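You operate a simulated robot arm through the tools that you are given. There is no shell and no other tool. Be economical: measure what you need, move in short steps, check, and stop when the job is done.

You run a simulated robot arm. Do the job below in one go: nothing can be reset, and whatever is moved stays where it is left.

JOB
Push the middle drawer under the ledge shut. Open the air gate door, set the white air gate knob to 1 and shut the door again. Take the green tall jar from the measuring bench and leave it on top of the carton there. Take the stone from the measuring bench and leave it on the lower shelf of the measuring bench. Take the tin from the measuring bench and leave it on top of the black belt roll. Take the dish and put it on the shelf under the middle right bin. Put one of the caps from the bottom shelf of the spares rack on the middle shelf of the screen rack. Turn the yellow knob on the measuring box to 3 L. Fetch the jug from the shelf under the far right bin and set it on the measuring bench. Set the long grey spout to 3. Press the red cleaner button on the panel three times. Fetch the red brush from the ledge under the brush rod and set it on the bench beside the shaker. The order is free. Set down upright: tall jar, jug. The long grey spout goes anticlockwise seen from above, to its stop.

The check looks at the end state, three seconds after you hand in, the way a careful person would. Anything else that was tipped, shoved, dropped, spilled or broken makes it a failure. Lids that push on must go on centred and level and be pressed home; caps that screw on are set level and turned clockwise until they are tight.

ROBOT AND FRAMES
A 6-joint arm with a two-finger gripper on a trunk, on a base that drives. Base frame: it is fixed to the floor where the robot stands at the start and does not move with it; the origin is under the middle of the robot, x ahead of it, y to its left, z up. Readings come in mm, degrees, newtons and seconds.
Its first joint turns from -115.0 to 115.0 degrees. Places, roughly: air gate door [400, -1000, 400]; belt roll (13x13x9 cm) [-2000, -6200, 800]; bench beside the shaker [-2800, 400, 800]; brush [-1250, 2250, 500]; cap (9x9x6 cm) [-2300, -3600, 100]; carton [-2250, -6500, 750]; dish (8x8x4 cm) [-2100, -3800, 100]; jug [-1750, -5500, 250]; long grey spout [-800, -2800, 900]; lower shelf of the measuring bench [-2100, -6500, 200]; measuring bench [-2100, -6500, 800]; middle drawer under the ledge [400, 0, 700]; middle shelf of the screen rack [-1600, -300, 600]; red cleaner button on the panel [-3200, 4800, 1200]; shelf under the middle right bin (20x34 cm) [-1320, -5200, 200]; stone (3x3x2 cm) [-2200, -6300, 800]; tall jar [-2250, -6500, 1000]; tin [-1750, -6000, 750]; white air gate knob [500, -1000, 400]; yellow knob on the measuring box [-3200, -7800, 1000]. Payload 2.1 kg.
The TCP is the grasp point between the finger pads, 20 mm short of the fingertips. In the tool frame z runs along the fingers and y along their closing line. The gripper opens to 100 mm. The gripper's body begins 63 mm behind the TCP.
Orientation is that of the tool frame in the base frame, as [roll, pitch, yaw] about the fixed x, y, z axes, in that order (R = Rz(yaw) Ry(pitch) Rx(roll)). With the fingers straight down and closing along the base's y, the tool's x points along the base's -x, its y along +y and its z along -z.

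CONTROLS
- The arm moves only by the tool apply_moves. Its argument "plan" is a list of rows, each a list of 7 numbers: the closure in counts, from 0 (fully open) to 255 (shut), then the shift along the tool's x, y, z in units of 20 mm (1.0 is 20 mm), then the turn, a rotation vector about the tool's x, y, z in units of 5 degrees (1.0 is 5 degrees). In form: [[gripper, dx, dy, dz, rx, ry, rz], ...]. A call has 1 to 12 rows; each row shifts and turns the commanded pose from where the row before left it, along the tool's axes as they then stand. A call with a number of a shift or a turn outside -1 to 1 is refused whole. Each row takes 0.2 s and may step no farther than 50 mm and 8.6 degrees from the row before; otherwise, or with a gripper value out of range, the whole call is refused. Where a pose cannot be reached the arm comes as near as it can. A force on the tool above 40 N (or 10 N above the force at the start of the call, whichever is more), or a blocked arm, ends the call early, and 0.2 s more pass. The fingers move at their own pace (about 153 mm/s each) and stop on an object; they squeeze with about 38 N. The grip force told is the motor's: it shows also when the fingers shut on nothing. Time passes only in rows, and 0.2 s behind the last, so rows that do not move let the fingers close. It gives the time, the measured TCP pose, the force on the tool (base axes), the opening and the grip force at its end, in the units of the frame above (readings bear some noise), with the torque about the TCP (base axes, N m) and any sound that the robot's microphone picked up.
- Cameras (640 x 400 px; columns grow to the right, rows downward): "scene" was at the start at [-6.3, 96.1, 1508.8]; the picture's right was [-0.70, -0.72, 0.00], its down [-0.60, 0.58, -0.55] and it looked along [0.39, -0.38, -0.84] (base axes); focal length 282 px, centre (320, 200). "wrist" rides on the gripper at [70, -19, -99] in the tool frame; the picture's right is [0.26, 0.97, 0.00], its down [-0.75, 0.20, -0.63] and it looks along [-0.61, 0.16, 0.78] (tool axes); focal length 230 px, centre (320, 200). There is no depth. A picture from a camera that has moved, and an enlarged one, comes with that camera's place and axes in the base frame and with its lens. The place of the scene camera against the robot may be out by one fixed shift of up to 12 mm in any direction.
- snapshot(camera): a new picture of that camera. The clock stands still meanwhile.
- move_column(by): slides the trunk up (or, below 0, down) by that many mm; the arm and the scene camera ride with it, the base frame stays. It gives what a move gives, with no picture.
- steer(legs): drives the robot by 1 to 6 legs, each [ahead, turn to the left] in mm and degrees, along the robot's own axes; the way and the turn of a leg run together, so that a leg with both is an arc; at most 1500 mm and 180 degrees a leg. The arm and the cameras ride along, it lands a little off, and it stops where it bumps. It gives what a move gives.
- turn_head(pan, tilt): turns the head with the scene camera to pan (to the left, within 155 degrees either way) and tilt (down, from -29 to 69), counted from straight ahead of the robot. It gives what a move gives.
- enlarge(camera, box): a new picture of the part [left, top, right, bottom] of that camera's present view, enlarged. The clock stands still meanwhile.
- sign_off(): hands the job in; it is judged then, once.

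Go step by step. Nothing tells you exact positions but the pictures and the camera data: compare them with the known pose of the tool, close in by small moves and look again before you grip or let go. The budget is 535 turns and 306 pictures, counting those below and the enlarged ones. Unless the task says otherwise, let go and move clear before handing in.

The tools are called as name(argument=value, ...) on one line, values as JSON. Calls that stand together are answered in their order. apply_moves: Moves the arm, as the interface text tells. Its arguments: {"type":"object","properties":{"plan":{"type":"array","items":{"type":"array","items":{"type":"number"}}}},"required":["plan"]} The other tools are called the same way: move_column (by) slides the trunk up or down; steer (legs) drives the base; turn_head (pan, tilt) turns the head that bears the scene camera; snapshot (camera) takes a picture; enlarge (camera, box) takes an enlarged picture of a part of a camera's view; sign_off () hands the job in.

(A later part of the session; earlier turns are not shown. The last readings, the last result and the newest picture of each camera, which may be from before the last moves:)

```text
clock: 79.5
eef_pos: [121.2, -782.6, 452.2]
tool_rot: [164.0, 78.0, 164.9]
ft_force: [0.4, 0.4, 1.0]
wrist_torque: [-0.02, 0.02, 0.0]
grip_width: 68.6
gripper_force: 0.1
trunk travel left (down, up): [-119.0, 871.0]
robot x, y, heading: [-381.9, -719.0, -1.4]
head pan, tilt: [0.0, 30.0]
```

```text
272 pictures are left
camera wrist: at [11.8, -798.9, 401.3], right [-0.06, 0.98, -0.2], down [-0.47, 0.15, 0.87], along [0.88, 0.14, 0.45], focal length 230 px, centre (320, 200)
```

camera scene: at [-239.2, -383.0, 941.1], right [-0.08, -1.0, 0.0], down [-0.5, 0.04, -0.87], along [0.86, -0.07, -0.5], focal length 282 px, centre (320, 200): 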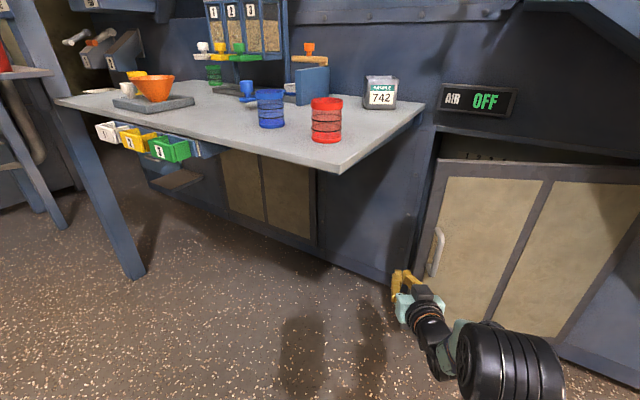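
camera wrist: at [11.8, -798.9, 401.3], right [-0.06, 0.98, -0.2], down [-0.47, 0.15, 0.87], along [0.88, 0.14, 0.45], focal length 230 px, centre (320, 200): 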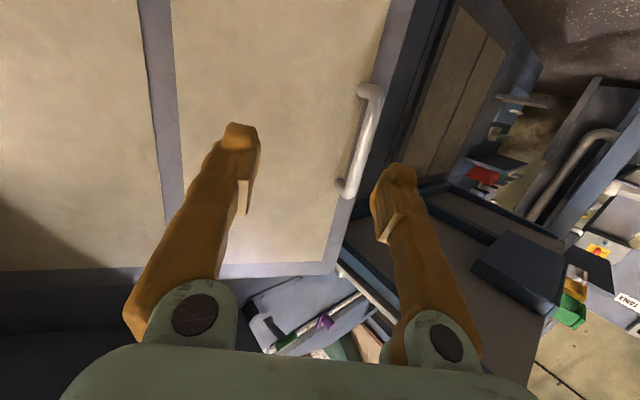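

steer(legs=[[0, 6.4]])

apply_moves(plan=[[80, -0.19, -0.14, 0.95, 0, 0, 0], [80, -0.19, -0.14, 0.95, 0, 0, 0], [80, -0.19, -0.14, 0.95, 0, 0, 0], [80, -0.19, -0.14, 0.95, 0, 0, 0], [80, -0.19, -0.14, 0.95, 0, 0, 0]])

snapshot(camera="wrist")

```text
clock: 80.5
eef_pos: [125.9, -727.0, 450.9]
tool_rot: [164.1, 78.0, 171.1]
ft_force: [0.1, 0.2, 0.1]
wrist_torque: [-0.02, -0.01, -0.02]
grip_width: 68.5
gripper_force: 0.0
trunk travel left (down, up): [-119.0, 871.0]
robot x, y, heading: [-380.7, -715.5, 4.8]
head pan, tilt: [0.0, 30.0]
```

```text
clock: 81.7
eef_pos: [223.9, -730.4, 451.9]
tool_rot: [164.0, 77.9, 171.1]
ft_force: [0.7, -1.3, 0.0]
wrist_torque: [-0.01, 0.04, 0.06]
grip_width: 68.7
gripper_force: 0.0
trunk travel left (down, up): [-119.0, 871.0]
robot x, y, heading: [-382.2, -717.5, 5.2]
head pan, tilt: [0.0, 30.0]
```

```text
271 pictures are left
camera wrist: at [116.3, -760.1, 401.6], right [-0.17, 0.97, -0.2], down [-0.48, 0.1, 0.87], along [0.86, 0.24, 0.45], focal length 230 px, centre (320, 200)
```

wrist: 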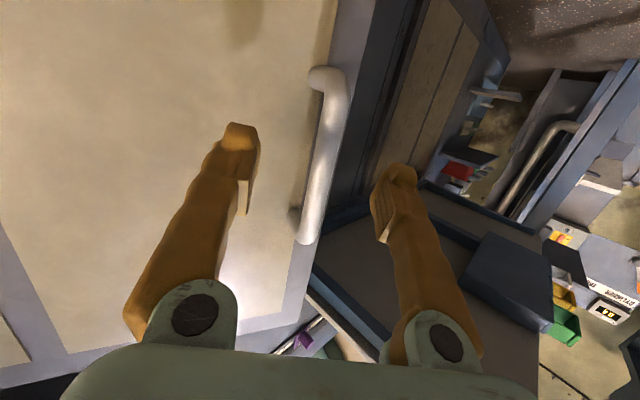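

apply_moves(plan=[[80, -0.19, -0.1, 0.85, 0, 0, 0], [80, -0.19, -0.1, 0.85, 0, 0, 0], [255, 0, 0, 0, 0, 0, 0], [255, 0, 0, 0, 0, 0, 0], [255, 0, 0, 0, 0, 0, 0]])

snapshot(camera="wrist")

```text
clock: 82.9
eef_pos: [261.0, -722.0, 450.8]
tool_rot: [166.5, 77.9, 173.9]
ft_force: [3.5, 37.3, -6.9]
wrist_torque: [0.34, -0.93, 0.34]
grip_width: 13.6
gripper_force: 40.1
trunk travel left (down, up): [-119.0, 871.0]
robot x, y, heading: [-381.2, -719.3, 5.5]
head pan, tilt: [0.0, 30.0]
```

```text
270 pictures are left
camera wrist: at [153.0, -753.1, 401.1], right [-0.17, 0.96, -0.21], down [-0.48, 0.1, 0.87], along [0.86, 0.25, 0.44], focal length 230 px, centre (320, 200)
```

wrist: 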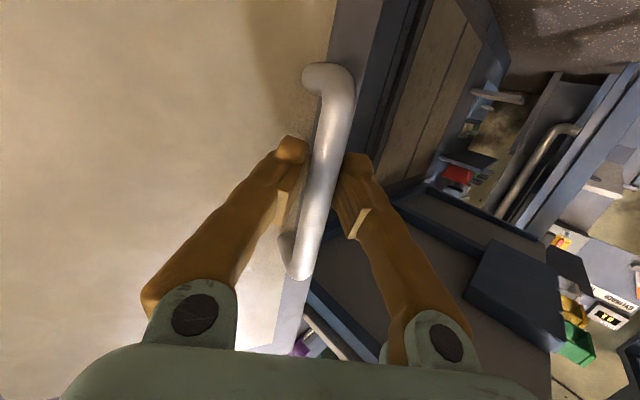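

apply_moves(plan=[[255, 0.0, 0.4, 0, 0, 0, 0], [255, 0.19, 0.21, -0.95, 0, 0, 0], [255, 0.19, 0.16, -0.95, 0, 0, 0], [255, 0.19, 0.12, -0.95, 0, 0, 0]])

```text
clock: 83.9
eef_pos: [197.9, -721.9, 451.3]
tool_rot: [164.0, 77.8, 170.6]
ft_force: [0.0, -14.4, -1.3]
wrist_torque: [-0.9, 0.25, -0.02]
grip_width: 8.6
gripper_force: 36.4
trunk travel left (down, up): [-119.0, 871.0]
robot x, y, heading: [-383.6, -716.8, 4.6]
head pan, tilt: [0.0, 30.0]
```

apply_moves(plan=[[80, 0, 0, 0, 0, 0, 0], [80, 0, 0, 0, 0, 0, 0]])

snapshot(camera="wrist")

```text
clock: 84.5
eef_pos: [197.4, -716.6, 451.9]
tool_rot: [164.0, 77.9, 171.1]
ft_force: [-0.4, 0.3, 0.8]
wrist_torque: [-0.01, -0.01, 0.0]
grip_width: 68.8
gripper_force: 0.0
trunk travel left (down, up): [-119.0, 871.0]
robot x, y, heading: [-380.0, -717.9, 5.1]
head pan, tilt: [0.0, 30.0]
```

```text
269 pictures are left
camera wrist: at [90.3, -746.5, 401.5], right [-0.17, 0.97, -0.2], down [-0.48, 0.09, 0.87], along [0.86, 0.24, 0.45], focal length 230 px, centre (320, 200)
```

wrist: 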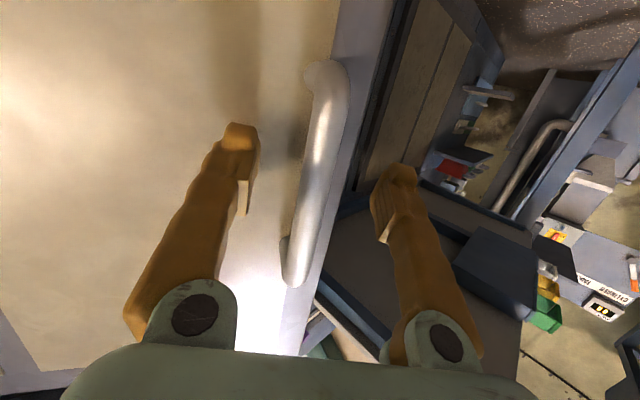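

apply_moves(plan=[[80, -0.1, -0.25, 0.6, 0, 0, 0], [80, -0.1, -0.1, 0.6, 0, 0, 0], [255, 0, 0, 0, 0, 0, 0], [255, 0, 0, 0, 0, 0, 0], [255, 0, 0, 0, 0, 0, 0]])

```text
clock: 85.7
eef_pos: [224.3, -718.9, 450.0]
tool_rot: [165.2, 78.0, 172.5]
ft_force: [-0.1, 23.0, -1.2]
wrist_torque: [-0.36, -0.13, -0.02]
grip_width: 6.1
gripper_force: 32.9
trunk travel left (down, up): [-119.0, 871.0]
robot x, y, heading: [-383.2, -714.6, 5.2]
head pan, tilt: [0.0, 30.0]
```

snapshot(camera="wrist")

snapshot(camera="scene")

```text
268 pictures are left
camera wrist: at [117.0, -749.5, 399.7], right [-0.17, 0.96, -0.2], down [-0.48, 0.1, 0.87], along [0.86, 0.24, 0.45], focal length 230 px, centre (320, 200)
```

wrist: 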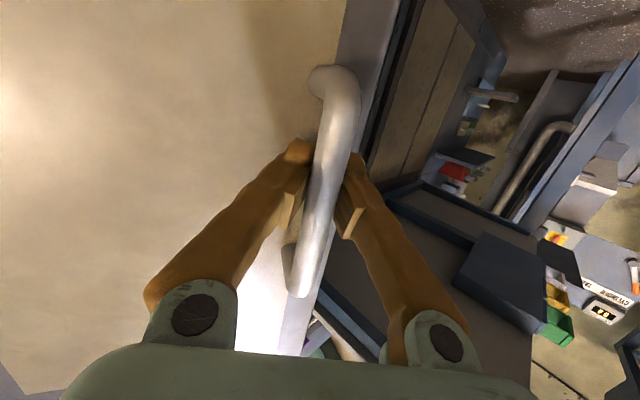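

```text
267 pictures are left
camera scene: at [-359.3, -567.3, 940.7], right [0.09, -1.0, 0.0], down [-0.5, -0.05, -0.87], along [0.86, 0.08, -0.5], focal length 282 px, centre (320, 200)
```

scene: 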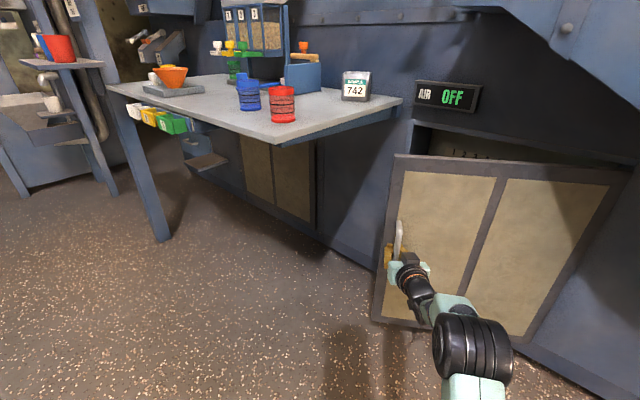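

apply_moves(plan=[[80, 0, 0.15, 0, 0, 0, 0], [80, 0, 0, 0, 0, 0, 0], [80, -0.1, -0.1, 0.7, 0, 0, 0], [80, -0.1, -0.1, 0.7, 0, 0, 0]])

enlarge(camera="scene", box=[360, 200, 440, 300])

snapshot(camera="wrist")

```text
clock: 86.7
eef_pos: [251.9, -718.3, 446.8]
tool_rot: [164.2, 77.8, 171.3]
ft_force: [0.0, -0.3, 1.0]
wrist_torque: [0.01, 0.0, -0.04]
grip_width: 68.7
gripper_force: 0.0
trunk travel left (down, up): [-119.0, 871.0]
robot x, y, heading: [-379.6, -714.2, 4.8]
head pan, tilt: [0.0, 30.0]
```

```text
4.00 times, centred on (400, 250) of scene
camera zoom: at [-358.8, -569.6, 941.1], right [0.08, -1.0, 0.0], down [-0.5, -0.04, -0.87], along [0.86, 0.07, -0.5], focal length 1129 px, centre (0, 0)
```

zoom: 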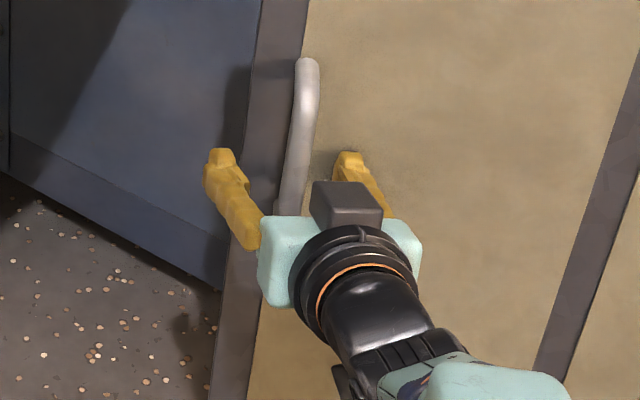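

```text
265 pictures are left
camera wrist: at [143.3, -748.1, 397.8], right [-0.17, 0.97, -0.2], down [-0.48, 0.1, 0.87], along [0.86, 0.24, 0.45], focal length 230 px, centre (320, 200)
```

wrist: 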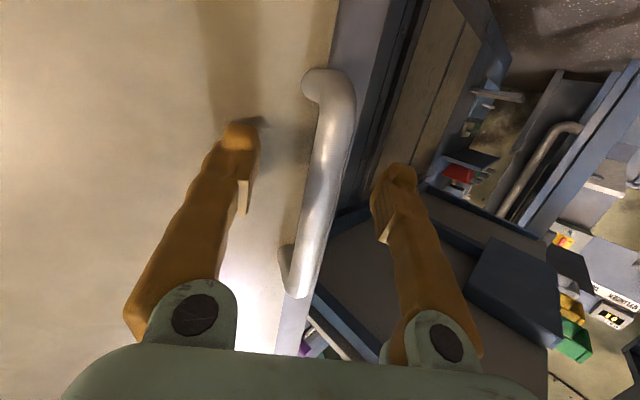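

The right fingertip is touching the door panel, so pushing forward was re-closing the door. I grip here, where the bar is well between the pads, and pull in short checked steps.

apply_moves(plan=[[255, 0, 0, 0, 0, 0, 0], [255, 0, 0, 0, 0, 0, 0], [255, 0, 0, 0, 0, 0, 0]])

apply_moves(plan=[[255, 0.1, 0.2, -0.5, 0, 0, 0], [255, 0.1, 0.1, -0.5, 0, 0, 0]])

```text
clock: 87.5
eef_pos: [250.7, -719.6, 447.4]
tool_rot: [164.2, 77.8, 171.2]
ft_force: [1.1, -5.0, -1.6]
wrist_torque: [-0.65, 0.04, 0.07]
grip_width: 5.9
gripper_force: 33.1
trunk travel left (down, up): [-119.0, 871.0]
robot x, y, heading: [-382.4, -717.4, 4.8]
head pan, tilt: [0.0, 30.0]
```

```text
clock: 88.1
eef_pos: [231.9, -719.0, 447.7]
tool_rot: [163.3, 77.6, 170.0]
ft_force: [1.0, -29.5, -6.0]
wrist_torque: [-0.75, -0.01, 0.2]
grip_width: 6.0
gripper_force: 33.9
trunk travel left (down, up): [-119.0, 871.0]
robot x, y, heading: [-378.8, -716.2, 4.7]
head pan, tilt: [0.0, 30.0]
```

enlarge(camera="scene", box=[360, 200, 440, 300])

enlarge(camera="wrist", box=[240, 40, 440, 240])

```text
4.00 times, centred on (400, 250) of scene
camera zoom: at [-357.1, -572.4, 941.5], right [0.08, -1.0, 0.0], down [-0.5, -0.04, -0.87], along [0.86, 0.07, -0.5], focal length 1129 px, centre (0, 0)
```

zoom: 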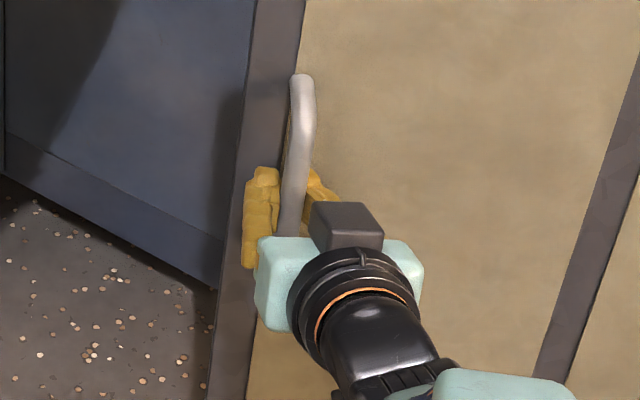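

```text
2.00 times, centred on (340, 140) of wrist
camera zoom: at [123.5, -747.8, 398.0], right [-0.16, 0.97, -0.19], down [-0.48, 0.09, 0.87], along [0.86, 0.23, 0.44], focal length 460 px, centre (280, 320)
```

zoom: 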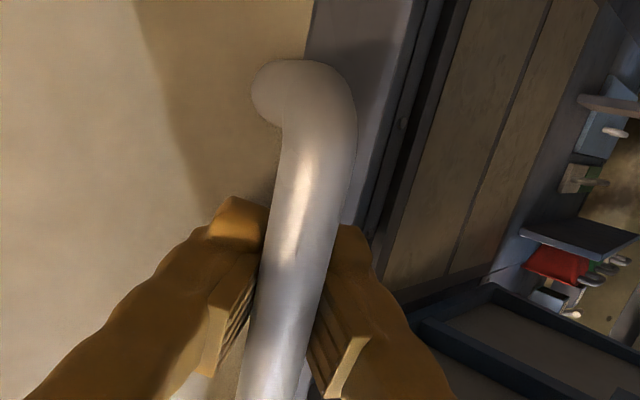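

The fingers are actually caged past the bar — a good hook. I keep pulling with small corrections.

apply_moves(plan=[[255, 0.19, -0.1, -0.95, 0, 0, 0], [255, 0.19, 0.05, -0.95, 0, 0, 0], [255, 0.19, 0.0, -0.95, 0, 0, 0]])

```text
clock: 88.9
eef_pos: [173.6, -724.5, 447.3]
tool_rot: [163.5, 77.8, 170.7]
ft_force: [2.7, -14.8, -2.1]
wrist_torque: [-0.77, 0.41, 0.15]
grip_width: 6.0
gripper_force: 32.8
trunk travel left (down, up): [-119.0, 871.0]
robot x, y, heading: [-379.9, -717.8, 4.7]
head pan, tilt: [0.0, 30.0]
```

apply_moves(plan=[[255, 0.19, -0.1, -0.95, 0, 0, 0], [255, 0.19, -0.1, -0.95, 0, 0, 0], [255, 0.19, -0.12, -0.95, 0, 0, 0]])

snapshot(camera="scene")

```text
clock: 89.7
eef_pos: [115.6, -736.3, 447.2]
tool_rot: [164.3, 77.9, 171.5]
ft_force: [-0.3, 6.8, 0.1]
wrist_torque: [-0.38, -0.04, 0.0]
grip_width: 6.1
gripper_force: 31.9
trunk travel left (down, up): [-119.0, 871.0]
robot x, y, heading: [-383.1, -716.5, 5.0]
head pan, tilt: [0.0, 30.0]
```

```text
262 pictures are left
camera scene: at [-359.3, -569.1, 941.0], right [0.09, -1.0, 0.0], down [-0.5, -0.04, -0.87], along [0.86, 0.08, -0.5], focal length 282 px, centre (320, 200)
```

scene: 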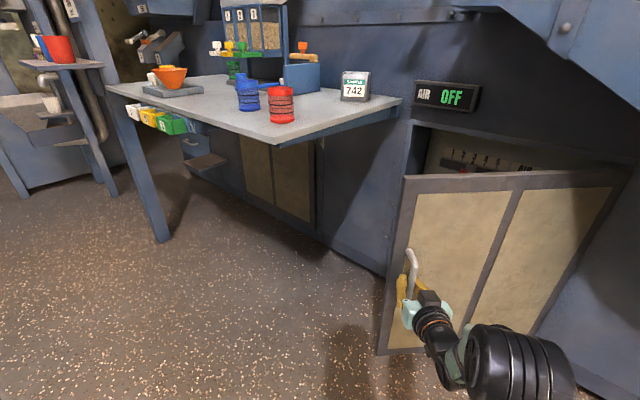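

Door is about half open. I continue by backing the base in a gentle arc while hooked.

steer(legs=[[-45, -1.5]])

```text
clock: 90.6
eef_pos: [70.3, -752.6, 447.1]
tool_rot: [164.6, 77.9, 170.4]
ft_force: [-7.4, 15.4, -2.1]
wrist_torque: [-0.57, -0.09, -0.15]
grip_width: 6.0
gripper_force: 31.5
trunk travel left (down, up): [-119.0, 871.0]
robot x, y, heading: [-423.5, -717.8, 3.5]
head pan, tilt: [0.0, 30.0]
```

steer(legs=[[-50, -2]])

steer(legs=[[-45, -2.5]])

snapshot(camera="scene")

```text
clock: 91.8
eef_pos: [18.3, -780.0, 447.9]
tool_rot: [164.2, 77.9, 166.6]
ft_force: [4.0, -7.2, -3.9]
wrist_torque: [-0.52, -0.33, 0.14]
grip_width: 6.0
gripper_force: 31.4
trunk travel left (down, up): [-119.0, 871.0]
robot x, y, heading: [-479.8, -722.4, 0.7]
head pan, tilt: [0.0, 30.0]
stopped in leg 1: the force on the tool passed its limit at 43 N (the readings are from after the stop); the commanded pose is now the measured one
```

```text
clock: 92.7
eef_pos: [-13.2, -802.7, 446.7]
tool_rot: [163.9, 78.0, 163.6]
ft_force: [6.6, -9.6, -6.6]
wrist_torque: [-0.51, -0.22, 0.19]
grip_width: 6.0
gripper_force: 29.7
trunk travel left (down, up): [-119.0, 871.0]
robot x, y, heading: [-504.6, -726.6, -1.4]
head pan, tilt: [0.0, 30.0]
stopped in leg 1: the force on the tool passed its limit at 49 N (the readings are from after the stop); the commanded pose is now the measured one
```

```text
261 pictures are left
camera scene: at [-468.1, -579.2, 941.2], right [-0.03, -1.0, 0.0], down [-0.5, 0.01, -0.87], along [0.86, -0.02, -0.5], focal length 282 px, centre (320, 200)
```

scene: 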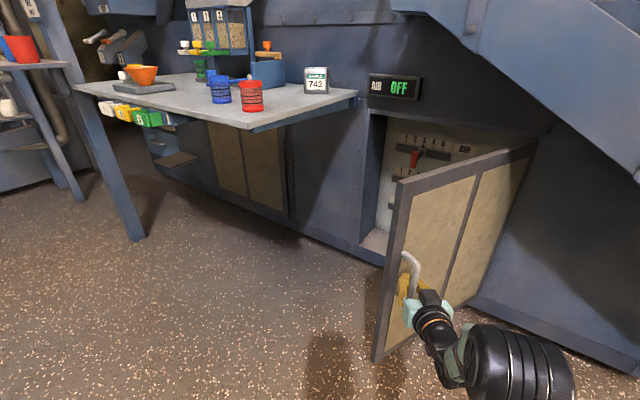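

enlarge(camera="scene", box=[360, 110, 480, 220])

```text
3.64 times, centred on (420, 165) of scene
camera zoom: at [-468.1, -579.2, 941.2], right [-0.03, -1.0, 0.0], down [-0.5, 0.01, -0.87], along [0.86, -0.02, -0.5], focal length 1027 px, centre (-44, 327)
```

zoom: 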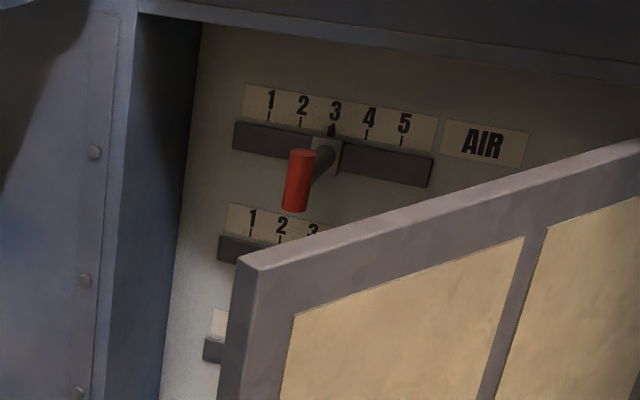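

steer(legs=[[-35, -4]])

steer(legs=[[-35, -5]])

snapshot(camera="scene")

```text
clock: 93.9
eef_pos: [-56.5, -836.2, 448.7]
tool_rot: [163.7, 78.1, 158.7]
ft_force: [8.8, -9.0, -8.0]
wrist_torque: [-0.34, 0.0, 0.14]
grip_width: 5.7
gripper_force: 29.6
trunk travel left (down, up): [-119.0, 871.0]
robot x, y, heading: [-541.0, -721.3, -5.9]
head pan, tilt: [0.0, 30.0]
stopped in leg 1: the force on the tool passed its limit at 42 N (the readings are from after the stop); the commanded pose is now the measured one
```

```text
clock: 94.7
eef_pos: [-79.8, -864.1, 447.9]
tool_rot: [163.9, 78.2, 155.3]
ft_force: [7.4, -7.9, -7.2]
wrist_torque: [-0.34, 0.1, 0.11]
grip_width: 6.0
gripper_force: 30.4
trunk travel left (down, up): [-119.0, 871.0]
robot x, y, heading: [-561.0, -719.3, -9.1]
head pan, tilt: [0.0, 30.0]
stopped in leg 1: the force on the tool passed its limit at 48 N (the readings are from after the stop); the commanded pose is now the measured one
```

```text
259 pictures are left
camera scene: at [-504.5, -580.7, 941.2], right [-0.16, -0.99, 0.0], down [-0.5, 0.08, -0.86], along [0.85, -0.13, -0.5], focal length 282 px, centre (320, 200)
```

scene: 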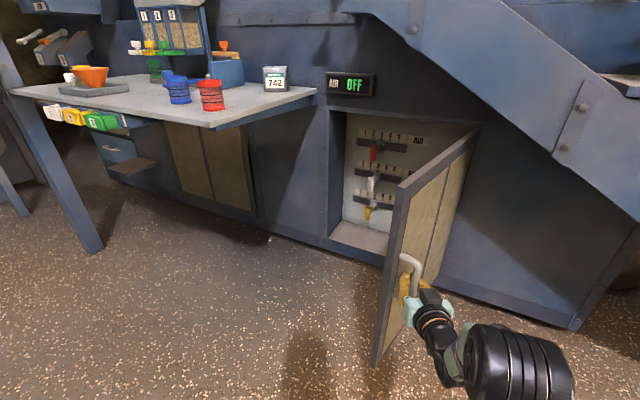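

steer(legs=[[-25, -6]])

steer(legs=[[-20, -6]])

enlarge(camera="scene", box=[300, 90, 460, 240])

```text
clock: 95.7
eef_pos: [-115.0, -904.5, 449.8]
tool_rot: [164.3, 78.4, 150.3]
ft_force: [9.8, -9.0, -9.6]
wrist_torque: [-0.5, -0.02, 0.11]
grip_width: 6.1
gripper_force: 29.8
trunk travel left (down, up): [-119.0, 871.0]
robot x, y, heading: [-579.7, -711.7, -14.0]
head pan, tilt: [0.0, 30.0]
stopped in leg 1: the force on the tool passed its limit at 50 N (the readings are from after the stop); the commanded pose is now the measured one
```

```text
clock: 96.5
eef_pos: [-127.7, -922.1, 449.9]
tool_rot: [164.9, 78.5, 148.6]
ft_force: [13.8, -9.3, -10.9]
wrist_torque: [-0.64, -0.17, 0.08]
grip_width: 6.3
gripper_force: 29.8
trunk travel left (down, up): [-119.0, 871.0]
robot x, y, heading: [-586.3, -715.2, -16.0]
head pan, tilt: [0.0, 30.0]
stopped in leg 1: the force on the tool passed its limit at 48 N (the readings are from after the stop); the commanded pose is now the measured one
```

```text
2.67 times, centred on (380, 165) of scene
camera zoom: at [-512.7, -583.2, 941.1], right [-0.28, -0.96, 0.0], down [-0.48, 0.14, -0.86], along [0.83, -0.24, -0.5], focal length 753 px, centre (160, 293)
```

zoom: 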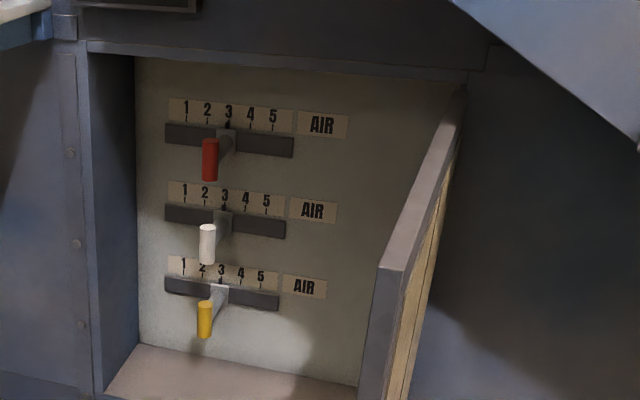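

The door is open beyond 90° and I see the white slider at 3. I release the handle gently and back straight out.

apply_moves(plan=[[185, 0, 0, 0, 0, 0, 0], [185, 0, 0, 0, 0, 0, 0]])

steer(legs=[[-60, 0]])

snapshot(camera="scene")

```text
clock: 97.1
eef_pos: [-128.7, -919.9, 453.2]
tool_rot: [164.2, 78.9, 148.1]
ft_force: [0.5, -0.2, 0.0]
wrist_torque: [0.01, 0.06, 0.0]
grip_width: 27.4
gripper_force: 0.0
trunk travel left (down, up): [-119.0, 871.0]
robot x, y, heading: [-586.1, -714.4, -16.0]
head pan, tilt: [0.0, 30.0]
```

```text
clock: 98.1
eef_pos: [-184.6, -905.6, 453.0]
tool_rot: [164.2, 78.8, 148.0]
ft_force: [-0.4, -0.2, 0.3]
wrist_torque: [-0.01, -0.01, 0.02]
grip_width: 27.3
gripper_force: 0.1
trunk travel left (down, up): [-119.0, 871.0]
robot x, y, heading: [-641.3, -691.6, -16.1]
head pan, tilt: [0.0, 30.0]
```

```text
257 pictures are left
camera scene: at [-570.9, -566.0, 941.1], right [-0.28, -0.96, 0.0], down [-0.48, 0.14, -0.87], along [0.83, -0.24, -0.5], focal length 282 px, centre (320, 200)
```

scene: 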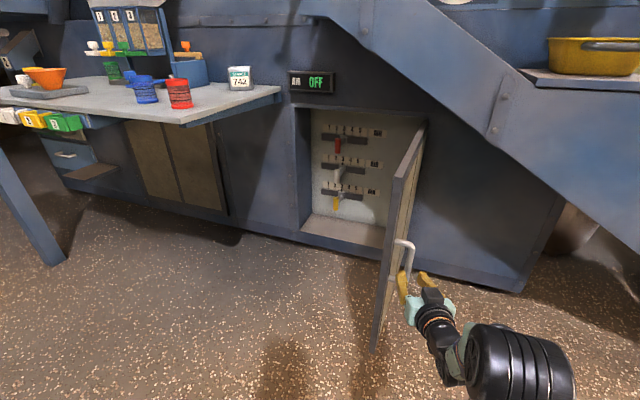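

steer(legs=[[-120, 0], [0, 71], [504, 0], [0, -90], [330, 0]])

snapshot(camera="scene")

```text
clock: 110.7
eef_pos: [146.7, -771.7, 451.4]
tool_rot: [164.2, 78.8, 129.6]
ft_force: [0.6, 0.0, 0.3]
wrist_torque: [0.0, 0.01, -0.03]
grip_width: 27.5
gripper_force: 0.0
trunk travel left (down, up): [-119.0, 871.0]
robot x, y, heading: [-220.5, -429.2, -34.6]
head pan, tilt: [0.0, 30.0]
```

```text
256 pictures are left
camera scene: at [-113.6, -326.3, 941.1], right [-0.57, -0.82, 0.0], down [-0.41, 0.28, -0.87], along [0.71, -0.49, -0.5], focal length 282 px, centre (320, 200)
```

scene: 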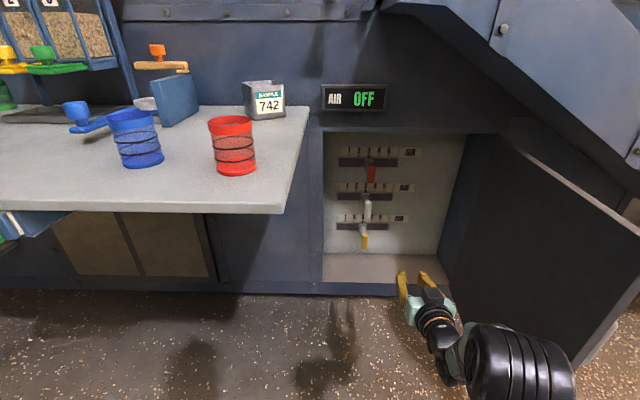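

White knob found near [479, -946, 424]. I drive in with the gripper in the opening's line and then extend the arm.

move_column(by=-24)

steer(legs=[[215, 0]])

apply_moves(plan=[[100, -0.19, 0.6, 0.75, 0, 0, 0], [100, -0.19, 0.6, 0.75, 0, 0, 0], [100, -0.19, 0.6, 0.75, 0, 0, 0], [100, -0.19, 0.5, 0.75, 0, 0, 0]])

snapshot(camera="scene")

snapshot(camera="wrist")

```text
clock: 111.4
eef_pos: [147.5, -770.9, 428.5]
tool_rot: [164.2, 78.9, 129.6]
ft_force: [-0.4, 0.5, -0.2]
wrist_torque: [0.0, 0.05, -0.04]
grip_width: 27.4
gripper_force: 0.1
trunk travel left (down, up): [-95.0, 895.0]
robot x, y, heading: [-223.1, -430.0, -34.5]
head pan, tilt: [0.0, 30.0]
```

```text
clock: 113.0
eef_pos: [322.9, -893.2, 429.5]
tool_rot: [164.2, 78.9, 129.4]
ft_force: [-0.4, 0.5, 0.6]
wrist_torque: [0.02, -0.01, 0.02]
grip_width: 27.7
gripper_force: 0.0
trunk travel left (down, up): [-95.0, 895.0]
robot x, y, heading: [-47.9, -553.4, -34.5]
head pan, tilt: [0.0, 30.0]
```

```text
clock: 114.0
eef_pos: [384.8, -911.5, 439.6]
tool_rot: [163.9, 78.8, 129.4]
ft_force: [-0.8, 0.3, -0.1]
wrist_torque: [0.0, 0.0, -0.04]
grip_width: 61.0
gripper_force: 0.0
out of reach, approached as far as the arm can: row 2, 3, 4
trunk travel left (down, up): [-95.0, 895.0]
robot x, y, heading: [-47.7, -550.5, -34.7]
head pan, tilt: [0.0, 30.0]
```

```text
255 pictures are left
camera scene: at [62.9, -448.0, 917.1], right [-0.57, -0.82, 0.0], down [-0.41, 0.28, -0.87], along [0.71, -0.49, -0.5], focal length 282 px, centre (320, 200)
```

scene: 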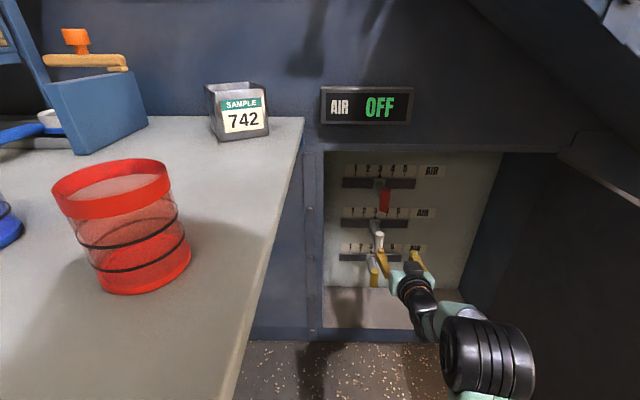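

```text
254 pictures are left
camera wrist: at [286.3, -862.7, 388.3], right [0.52, 0.83, -0.2], down [-0.31, 0.4, 0.86], along [0.8, -0.39, 0.46], focal length 230 px, centre (320, 200)
```

wrist: 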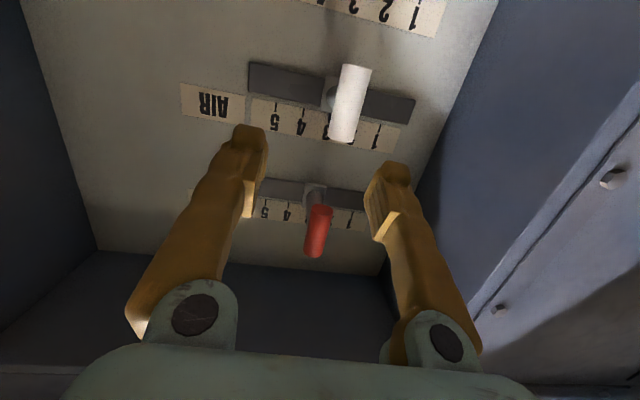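

move_column(by=-33)

apply_moves(plan=[[100, -0.19, 0.3, 0.9, 0, 0, 0], [100, -0.19, 0.4, 0.9, 0, 0, 0], [100, -0.19, 0.4, 0.9, 0, 0, 0]])

snapshot(camera="wrist")

```text
clock: 114.8
eef_pos: [384.6, -911.0, 405.9]
tool_rot: [164.0, 78.8, 129.6]
ft_force: [0.7, -0.1, -0.4]
wrist_torque: [0.0, 0.0, -0.04]
grip_width: 60.8
gripper_force: 0.1
trunk travel left (down, up): [-62.0, 928.0]
robot x, y, heading: [-44.2, -552.3, -34.9]
head pan, tilt: [0.0, 30.0]
```

```text
clock: 115.6
eef_pos: [438.4, -935.8, 414.2]
tool_rot: [163.8, 78.5, 129.7]
ft_force: [-0.2, 0.7, 0.4]
wrist_torque: [0.02, 0.0, 0.02]
grip_width: 60.9
gripper_force: 0.0
out of reach, approached as far as the arm can: row 2, 3
trunk travel left (down, up): [-62.0, 928.0]
robot x, y, heading: [-45.4, -549.5, -34.7]
head pan, tilt: [0.0, 30.0]
```

```text
253 pictures are left
camera wrist: at [339.0, -886.6, 362.5], right [0.51, 0.84, -0.2], down [-0.31, 0.39, 0.87], along [0.8, -0.38, 0.46], focal length 230 px, centre (320, 200)
```

wrist: 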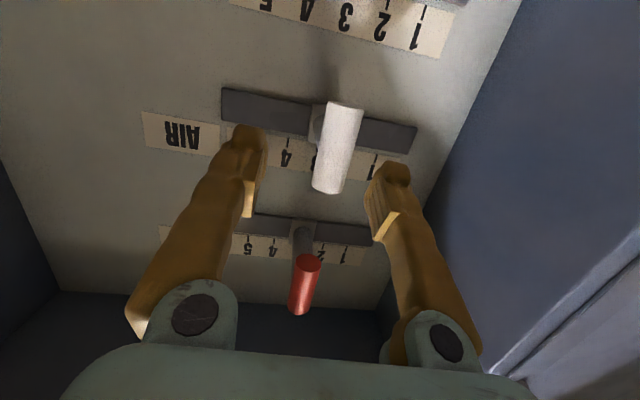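

move_column(by=-12)

apply_moves(plan=[[100, -0.19, 0.15, 0.9, 0, 0, 0], [100, -0.19, 0.15, 0.9, 0, 0, 0]])

snapshot(camera="wrist")

```text
clock: 116.2
eef_pos: [438.1, -934.6, 401.7]
tool_rot: [163.9, 78.8, 129.8]
ft_force: [-0.2, 0.2, 0.0]
wrist_torque: [0.01, 0.03, 0.02]
grip_width: 60.8
gripper_force: 0.1
trunk travel left (down, up): [-50.0, 940.0]
robot x, y, heading: [-45.5, -553.4, -34.5]
head pan, tilt: [0.0, 30.0]
```

```text
clock: 116.8
eef_pos: [471.2, -951.4, 402.0]
tool_rot: [163.8, 78.6, 129.7]
ft_force: [-0.2, 0.0, 0.0]
wrist_torque: [0.0, 0.04, -0.04]
grip_width: 60.5
gripper_force: 0.2
trunk travel left (down, up): [-50.0, 940.0]
robot x, y, heading: [-43.5, -551.6, -34.7]
head pan, tilt: [0.0, 30.0]
```

```text
252 pictures are left
camera wrist: at [371.6, -903.2, 350.8], right [0.51, 0.84, -0.2], down [-0.31, 0.39, 0.87], along [0.8, -0.38, 0.46], focal length 230 px, centre (320, 200)
```

wrist: 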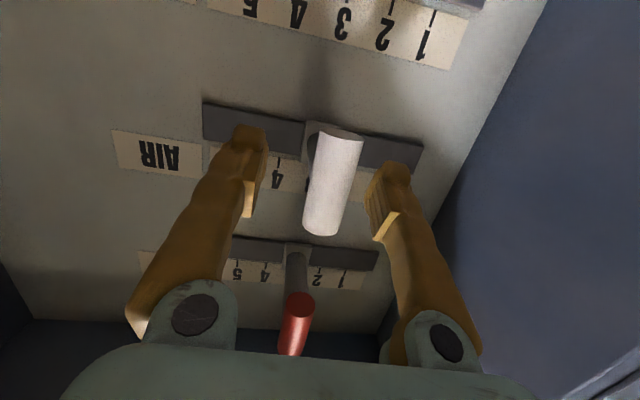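

apply_moves(plan=[[255, 0, 0, 0, 0, 0, 0], [255, 0, 0, 0, 0, 0, 0], [255, 0, 0.9, 0, 0, 0, 0], [255, 0, 0.9, 0, 0, 0, 0]])

enlarge(camera="scene", box=[320, 140, 480, 300])

snapshot(camera="wrist")

```text
clock: 117.7
eef_pos: [478.2, -942.5, 401.8]
tool_rot: [165.5, 77.9, 131.6]
ft_force: [-10.2, 7.2, 2.5]
wrist_torque: [-0.4, 0.11, 0.01]
grip_width: 23.7
gripper_force: 45.1
out of reach, approached as far as the arm can: row 3, 4
trunk travel left (down, up): [-50.0, 940.0]
robot x, y, heading: [-45.9, -550.9, -34.8]
head pan, tilt: [0.0, 30.0]
stopped in row 4: the force on the tool passed its limit at 54 N (the readings are from after the stop); the commanded pose is now the measured one
```

```text
2.50 times, centred on (400, 220) of scene
camera zoom: at [61.4, -446.9, 872.3], right [-0.57, -0.82, 0.0], down [-0.41, 0.28, -0.87], along [0.71, -0.49, -0.5], focal length 706 px, centre (120, 150)
```

zoom: 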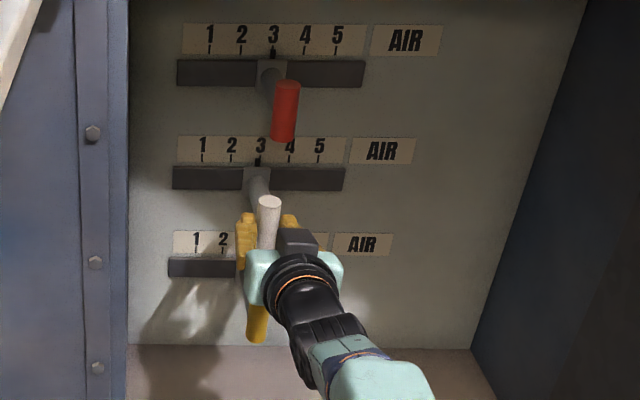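

```text
250 pictures are left
camera wrist: at [377.7, -894.5, 352.7], right [0.51, 0.84, -0.2], down [-0.3, 0.39, 0.87], along [0.81, -0.38, 0.45], focal length 230 px, centre (320, 200)
```

wrist: 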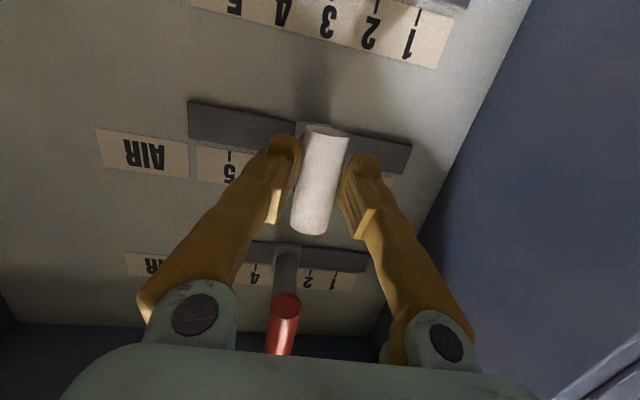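

Sideways arm motion is limited here, so I'll slide the knob by turning the base left while holding it.

steer(legs=[[0, 3]])

enlarge(camera="scene", box=[320, 140, 480, 300])

```text
clock: 118.5
eef_pos: [496.5, -915.8, 401.7]
tool_rot: [165.5, 78.0, 134.4]
ft_force: [-17.4, 11.8, 2.2]
wrist_torque: [-0.63, 0.06, 0.26]
grip_width: 23.7
gripper_force: 45.9
trunk travel left (down, up): [-50.0, 940.0]
robot x, y, heading: [-47.5, -553.6, -31.9]
head pan, tilt: [0.0, 30.0]
```

```text
2.50 times, centred on (400, 220) of scene
camera zoom: at [55.7, -441.2, 872.1], right [-0.53, -0.85, 0.0], down [-0.42, 0.26, -0.87], along [0.74, -0.46, -0.5], focal length 706 px, centre (120, 150)
```

zoom: 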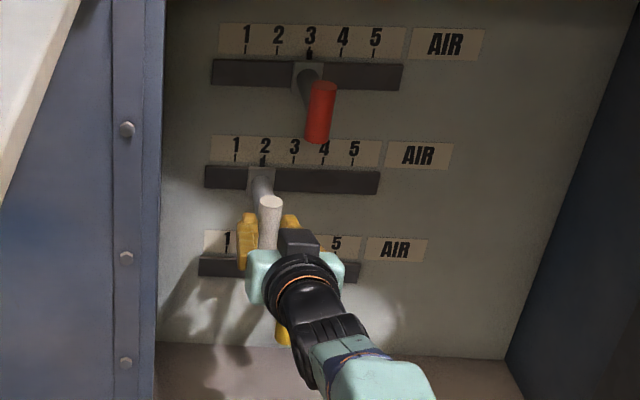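

Exactly at 2 now; another 3° should bring it to 1.

steer(legs=[[0, 2.9]])

enlarge(camera="scene", box=[340, 150, 440, 250])

```text
clock: 119.3
eef_pos: [515.6, -889.3, 401.8]
tool_rot: [165.1, 78.0, 136.8]
ft_force: [10.7, -14.6, 9.4]
wrist_torque: [-0.3, 0.02, -0.06]
grip_width: 23.7
gripper_force: 44.9
trunk travel left (down, up): [-50.0, 940.0]
robot x, y, heading: [-42.4, -554.7, -28.6]
head pan, tilt: [0.0, 30.0]
```

```text
4.00 times, centred on (390, 200) of scene
camera zoom: at [51.8, -438.1, 872.3], right [-0.48, -0.88, 0.0], down [-0.44, 0.24, -0.87], along [0.76, -0.42, -0.5], focal length 1129 px, centre (40, 200)
```

zoom: 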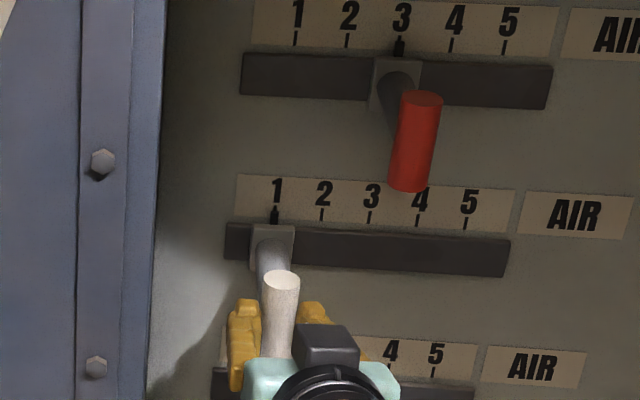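

Pointer is on 1. I release and back out.

apply_moves(plan=[[120, 0, 0, 0, 0, 0, 0], [120, 0, 0, 0, 0, 0, 0], [120, 0, 0, 0, 0, 0, 0]])

steer(legs=[[-250, 0]])

enlarge(camera="scene", box=[240, 80, 480, 240])

snapshot(camera="scene")

```text
clock: 120.1
eef_pos: [516.0, -889.5, 402.6]
tool_rot: [165.4, 78.0, 137.2]
ft_force: [0.8, -0.2, -0.6]
wrist_torque: [-0.01, -0.02, -0.02]
grip_width: 53.1
gripper_force: 0.0
trunk travel left (down, up): [-50.0, 940.0]
robot x, y, heading: [-48.3, -556.3, -28.9]
head pan, tilt: [0.0, 30.0]
```

```text
clock: 122.0
eef_pos: [295.6, -764.6, 402.3]
tool_rot: [165.4, 77.9, 137.5]
ft_force: [-0.3, 0.1, -0.6]
wrist_torque: [-0.02, -0.01, 0.0]
grip_width: 52.8
gripper_force: 0.1
trunk travel left (down, up): [-50.0, 940.0]
robot x, y, heading: [-268.0, -428.5, -28.3]
head pan, tilt: [0.0, 30.0]
```

```text
2.50 times, centred on (360, 160) of scene
camera zoom: at [-170.7, -315.4, 872.1], right [-0.48, -0.88, 0.0], down [-0.44, 0.24, -0.87], along [0.76, -0.41, -0.5], focal length 706 px, centre (220, 300)
```

zoom: 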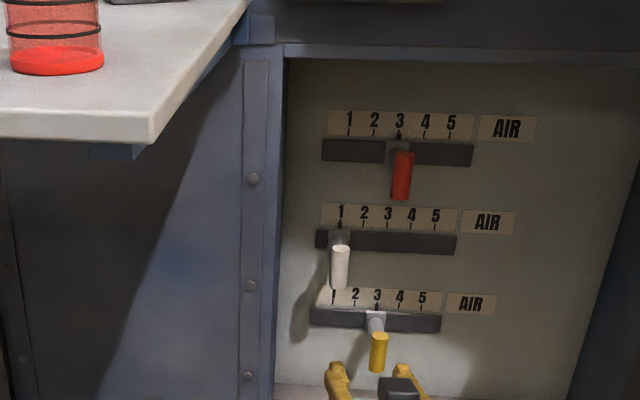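

```text
246 pictures are left
camera scene: at [-170.7, -315.4, 872.1], right [-0.48, -0.88, 0.0], down [-0.44, 0.24, -0.87], along [0.76, -0.41, -0.5], focal length 282 px, centre (320, 200)
```

scene: 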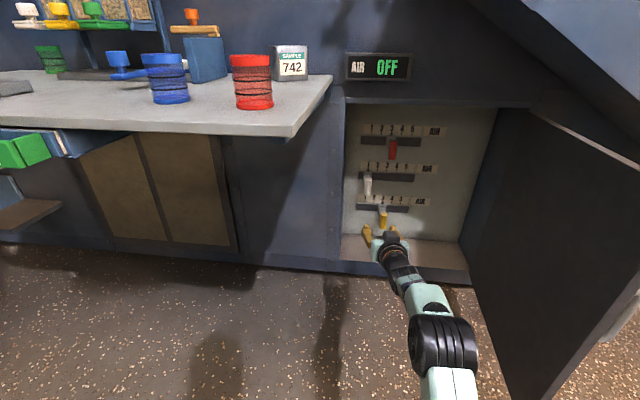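

The gate shows 1. Next I drive around to the door's outer side to push it shut.

steer(legs=[[-360, 0], [0, -97], [600, 0], [0, 90], [180, 0]])

apply_moves(plan=[[255, 0, 0, 0, 0, 0, 0], [255, 0, 0, 0, 0, 0, 0]])

turn_head(pan=10, tilt=30)

snapshot(camera="scene")

```text
clock: 130.7
eef_pos: [-1267.7, -1112.3, 402.0]
tool_rot: [163.8, 78.0, 35.5]
ft_force: [1.1, -0.4, -0.3]
wrist_torque: [-0.01, 0.0, 0.02]
grip_width: 52.6
gripper_force: 0.1
trunk travel left (down, up): [-50.0, 940.0]
robot x, y, heading: [-812.9, -638.5, -140.5]
head pan, tilt: [0.0, 30.0]
stopped in leg 3: the robot was blocked; the commanded pose is now the measured one
```

```text
clock: 131.3
eef_pos: [-1268.5, -1112.0, 402.9]
tool_rot: [164.1, 78.1, 35.5]
ft_force: [0.6, 0.1, 0.5]
wrist_torque: [-0.01, 0.01, 0.0]
grip_width: 0.0
gripper_force: 29.5
trunk travel left (down, up): [-50.0, 940.0]
robot x, y, heading: [-815.5, -638.8, -140.2]
head pan, tilt: [0.0, 30.0]
```

```text
clock: 132.1
eef_pos: [-1268.3, -1111.9, 403.4]
tool_rot: [164.1, 78.0, 35.6]
ft_force: [-0.8, 0.9, -0.1]
wrist_torque: [0.01, 0.01, 0.02]
grip_width: 0.0
gripper_force: 29.7
trunk travel left (down, up): [-50.0, 940.0]
robot x, y, heading: [-813.8, -639.6, -140.4]
head pan, tilt: [10.0, 30.0]
```

```text
245 pictures are left
camera scene: at [-735.3, -771.5, 872.1], right [-0.76, 0.65, 0.0], down [0.32, 0.38, -0.87], along [-0.56, -0.66, -0.5], focal length 282 px, centre (320, 200)
```

scene: 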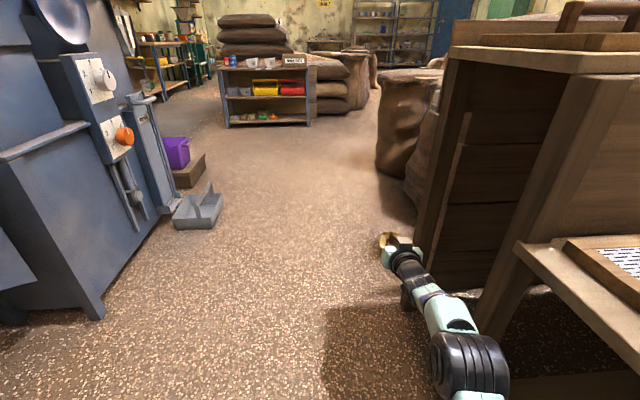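

The hand touched the wooden rack on the right. I look to the right to judge the clearance.

turn_head(pan=-45, tilt=35)

snapshot(camera="scene")

snapshot(camera="wrist")

```text
clock: 133.3
eef_pos: [-1268.7, -1113.3, 402.0]
tool_rot: [164.1, 78.0, 35.5]
ft_force: [0.0, 0.2, 0.1]
wrist_torque: [0.02, -0.02, 0.04]
grip_width: 0.0
gripper_force: 29.6
trunk travel left (down, up): [-50.0, 940.0]
robot x, y, heading: [-813.7, -638.9, -140.6]
head pan, tilt: [-45.0, 35.0]
```

```text
244 pictures are left
camera scene: at [-764.3, -694.5, 864.3], right [0.09, 1.0, 0.0], down [0.57, -0.05, -0.82], along [-0.82, 0.08, -0.57], focal length 282 px, centre (320, 200)
```

scene: 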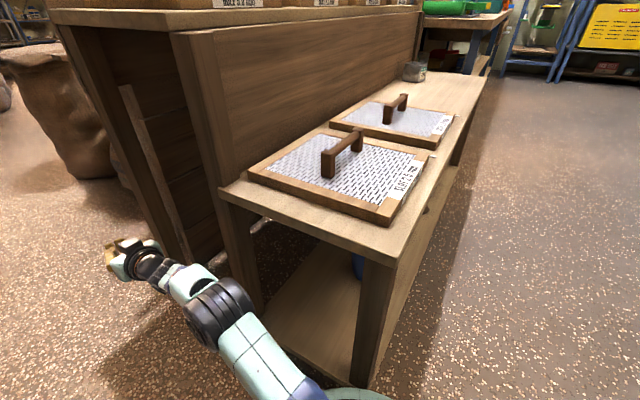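

```text
243 pictures are left
camera wrist: at [-1210.8, -1016.6, 352.6], right [0.8, -0.57, -0.2], down [0.41, 0.27, 0.87], along [-0.45, -0.77, 0.45], focal length 230 px, centre (320, 200)
```

wrist: 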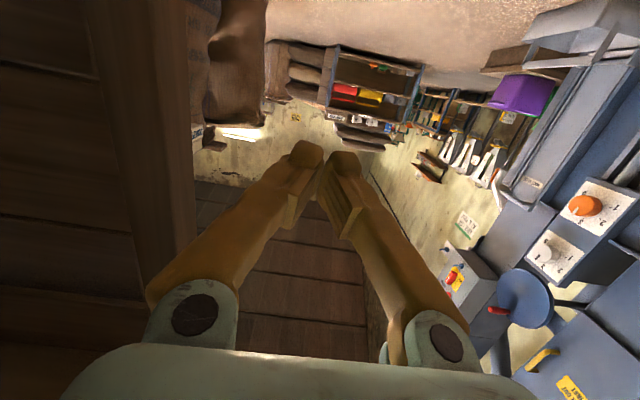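

steer(legs=[[0, 105]])

turn_head(pan=10, tilt=25)

snapshot(camera="scene")

```text
clock: 136.0
eef_pos: [-765.3, -1263.2, 405.0]
tool_rot: [160.6, 77.9, 80.4]
ft_force: [0.0, 0.2, 0.0]
wrist_torque: [0.0, -0.02, 0.0]
grip_width: 0.0
gripper_force: 30.0
trunk travel left (down, up): [-50.0, 940.0]
robot x, y, heading: [-799.3, -615.3, -101.5]
head pan, tilt: [-45.0, 35.0]
stopped in leg 1: the robot was blocked; the commanded pose is now the measured one
```

```text
clock: 137.2
eef_pos: [-765.3, -1264.1, 404.2]
tool_rot: [160.6, 77.9, 80.2]
ft_force: [-0.3, 0.2, 0.4]
wrist_torque: [0.02, 0.04, -0.01]
grip_width: 0.2
gripper_force: 28.8
trunk travel left (down, up): [-50.0, 940.0]
robot x, y, heading: [-797.3, -613.9, -101.8]
head pan, tilt: [10.0, 25.0]
```

```text
242 pictures are left
camera scene: at [-647.6, -669.8, 880.1], right [-1.0, 0.03, 0.0], down [0.01, 0.42, -0.91], along [-0.03, -0.91, -0.42], focal length 282 px, centre (320, 200)
```

scene: 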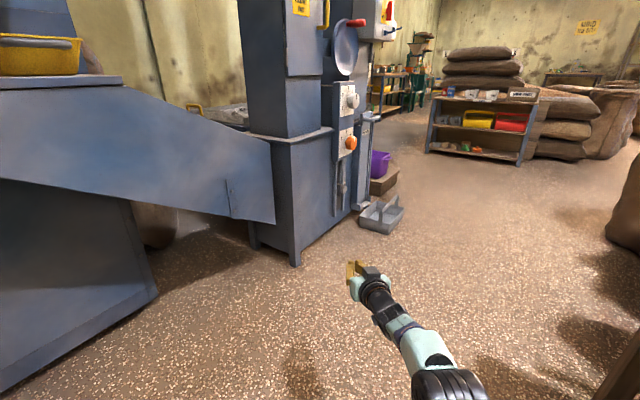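

steer(legs=[[200, 0], [0, 66]])

snapshot(camera="scene")

```text
clock: 141.7
eef_pos: [-232.0, -1050.2, 403.3]
tool_rot: [160.6, 78.0, 145.7]
ft_force: [-0.1, 0.0, 0.0]
wrist_torque: [-0.01, 0.0, -0.02]
grip_width: 0.0
gripper_force: 29.6
trunk travel left (down, up): [-50.0, 940.0]
robot x, y, heading: [-836.2, -808.5, -36.2]
head pan, tilt: [10.0, 25.0]
```

```text
241 pictures are left
camera scene: at [-717.7, -697.7, 880.1], right [-0.44, -0.9, 0.0], down [-0.38, 0.19, -0.91], along [0.81, -0.4, -0.42], focal length 282 px, centre (320, 200)
```

scene: 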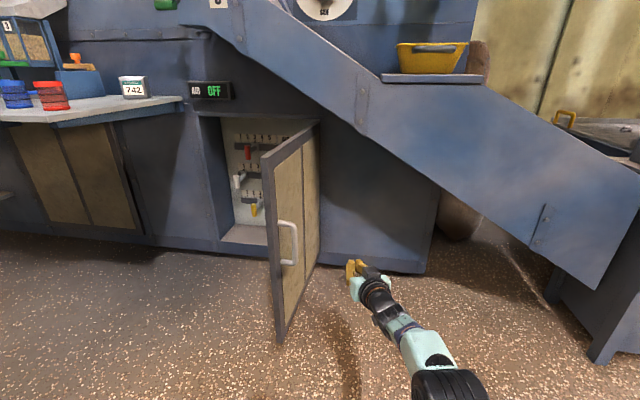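

steer(legs=[[90, 0], [0, 20]])

snapshot(camera="scene")

```text
clock: 143.9
eef_pos: [-113.8, -885.3, 404.1]
tool_rot: [160.6, 78.0, 165.5]
ft_force: [0.8, 0.4, 0.3]
wrist_torque: [-0.02, -0.04, -0.04]
grip_width: 0.1
gripper_force: 29.1
trunk travel left (down, up): [-50.0, 940.0]
robot x, y, heading: [-767.5, -863.5, -16.4]
head pan, tilt: [10.0, 25.0]
```

```text
240 pictures are left
camera scene: at [-687.9, -718.1, 880.1], right [-0.12, -0.99, 0.0], down [-0.42, 0.05, -0.91], along [0.9, -0.1, -0.42], focal length 282 px, centre (320, 200)
```

scene: 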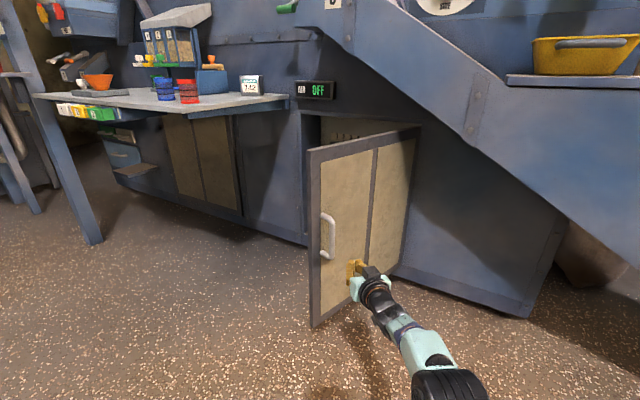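

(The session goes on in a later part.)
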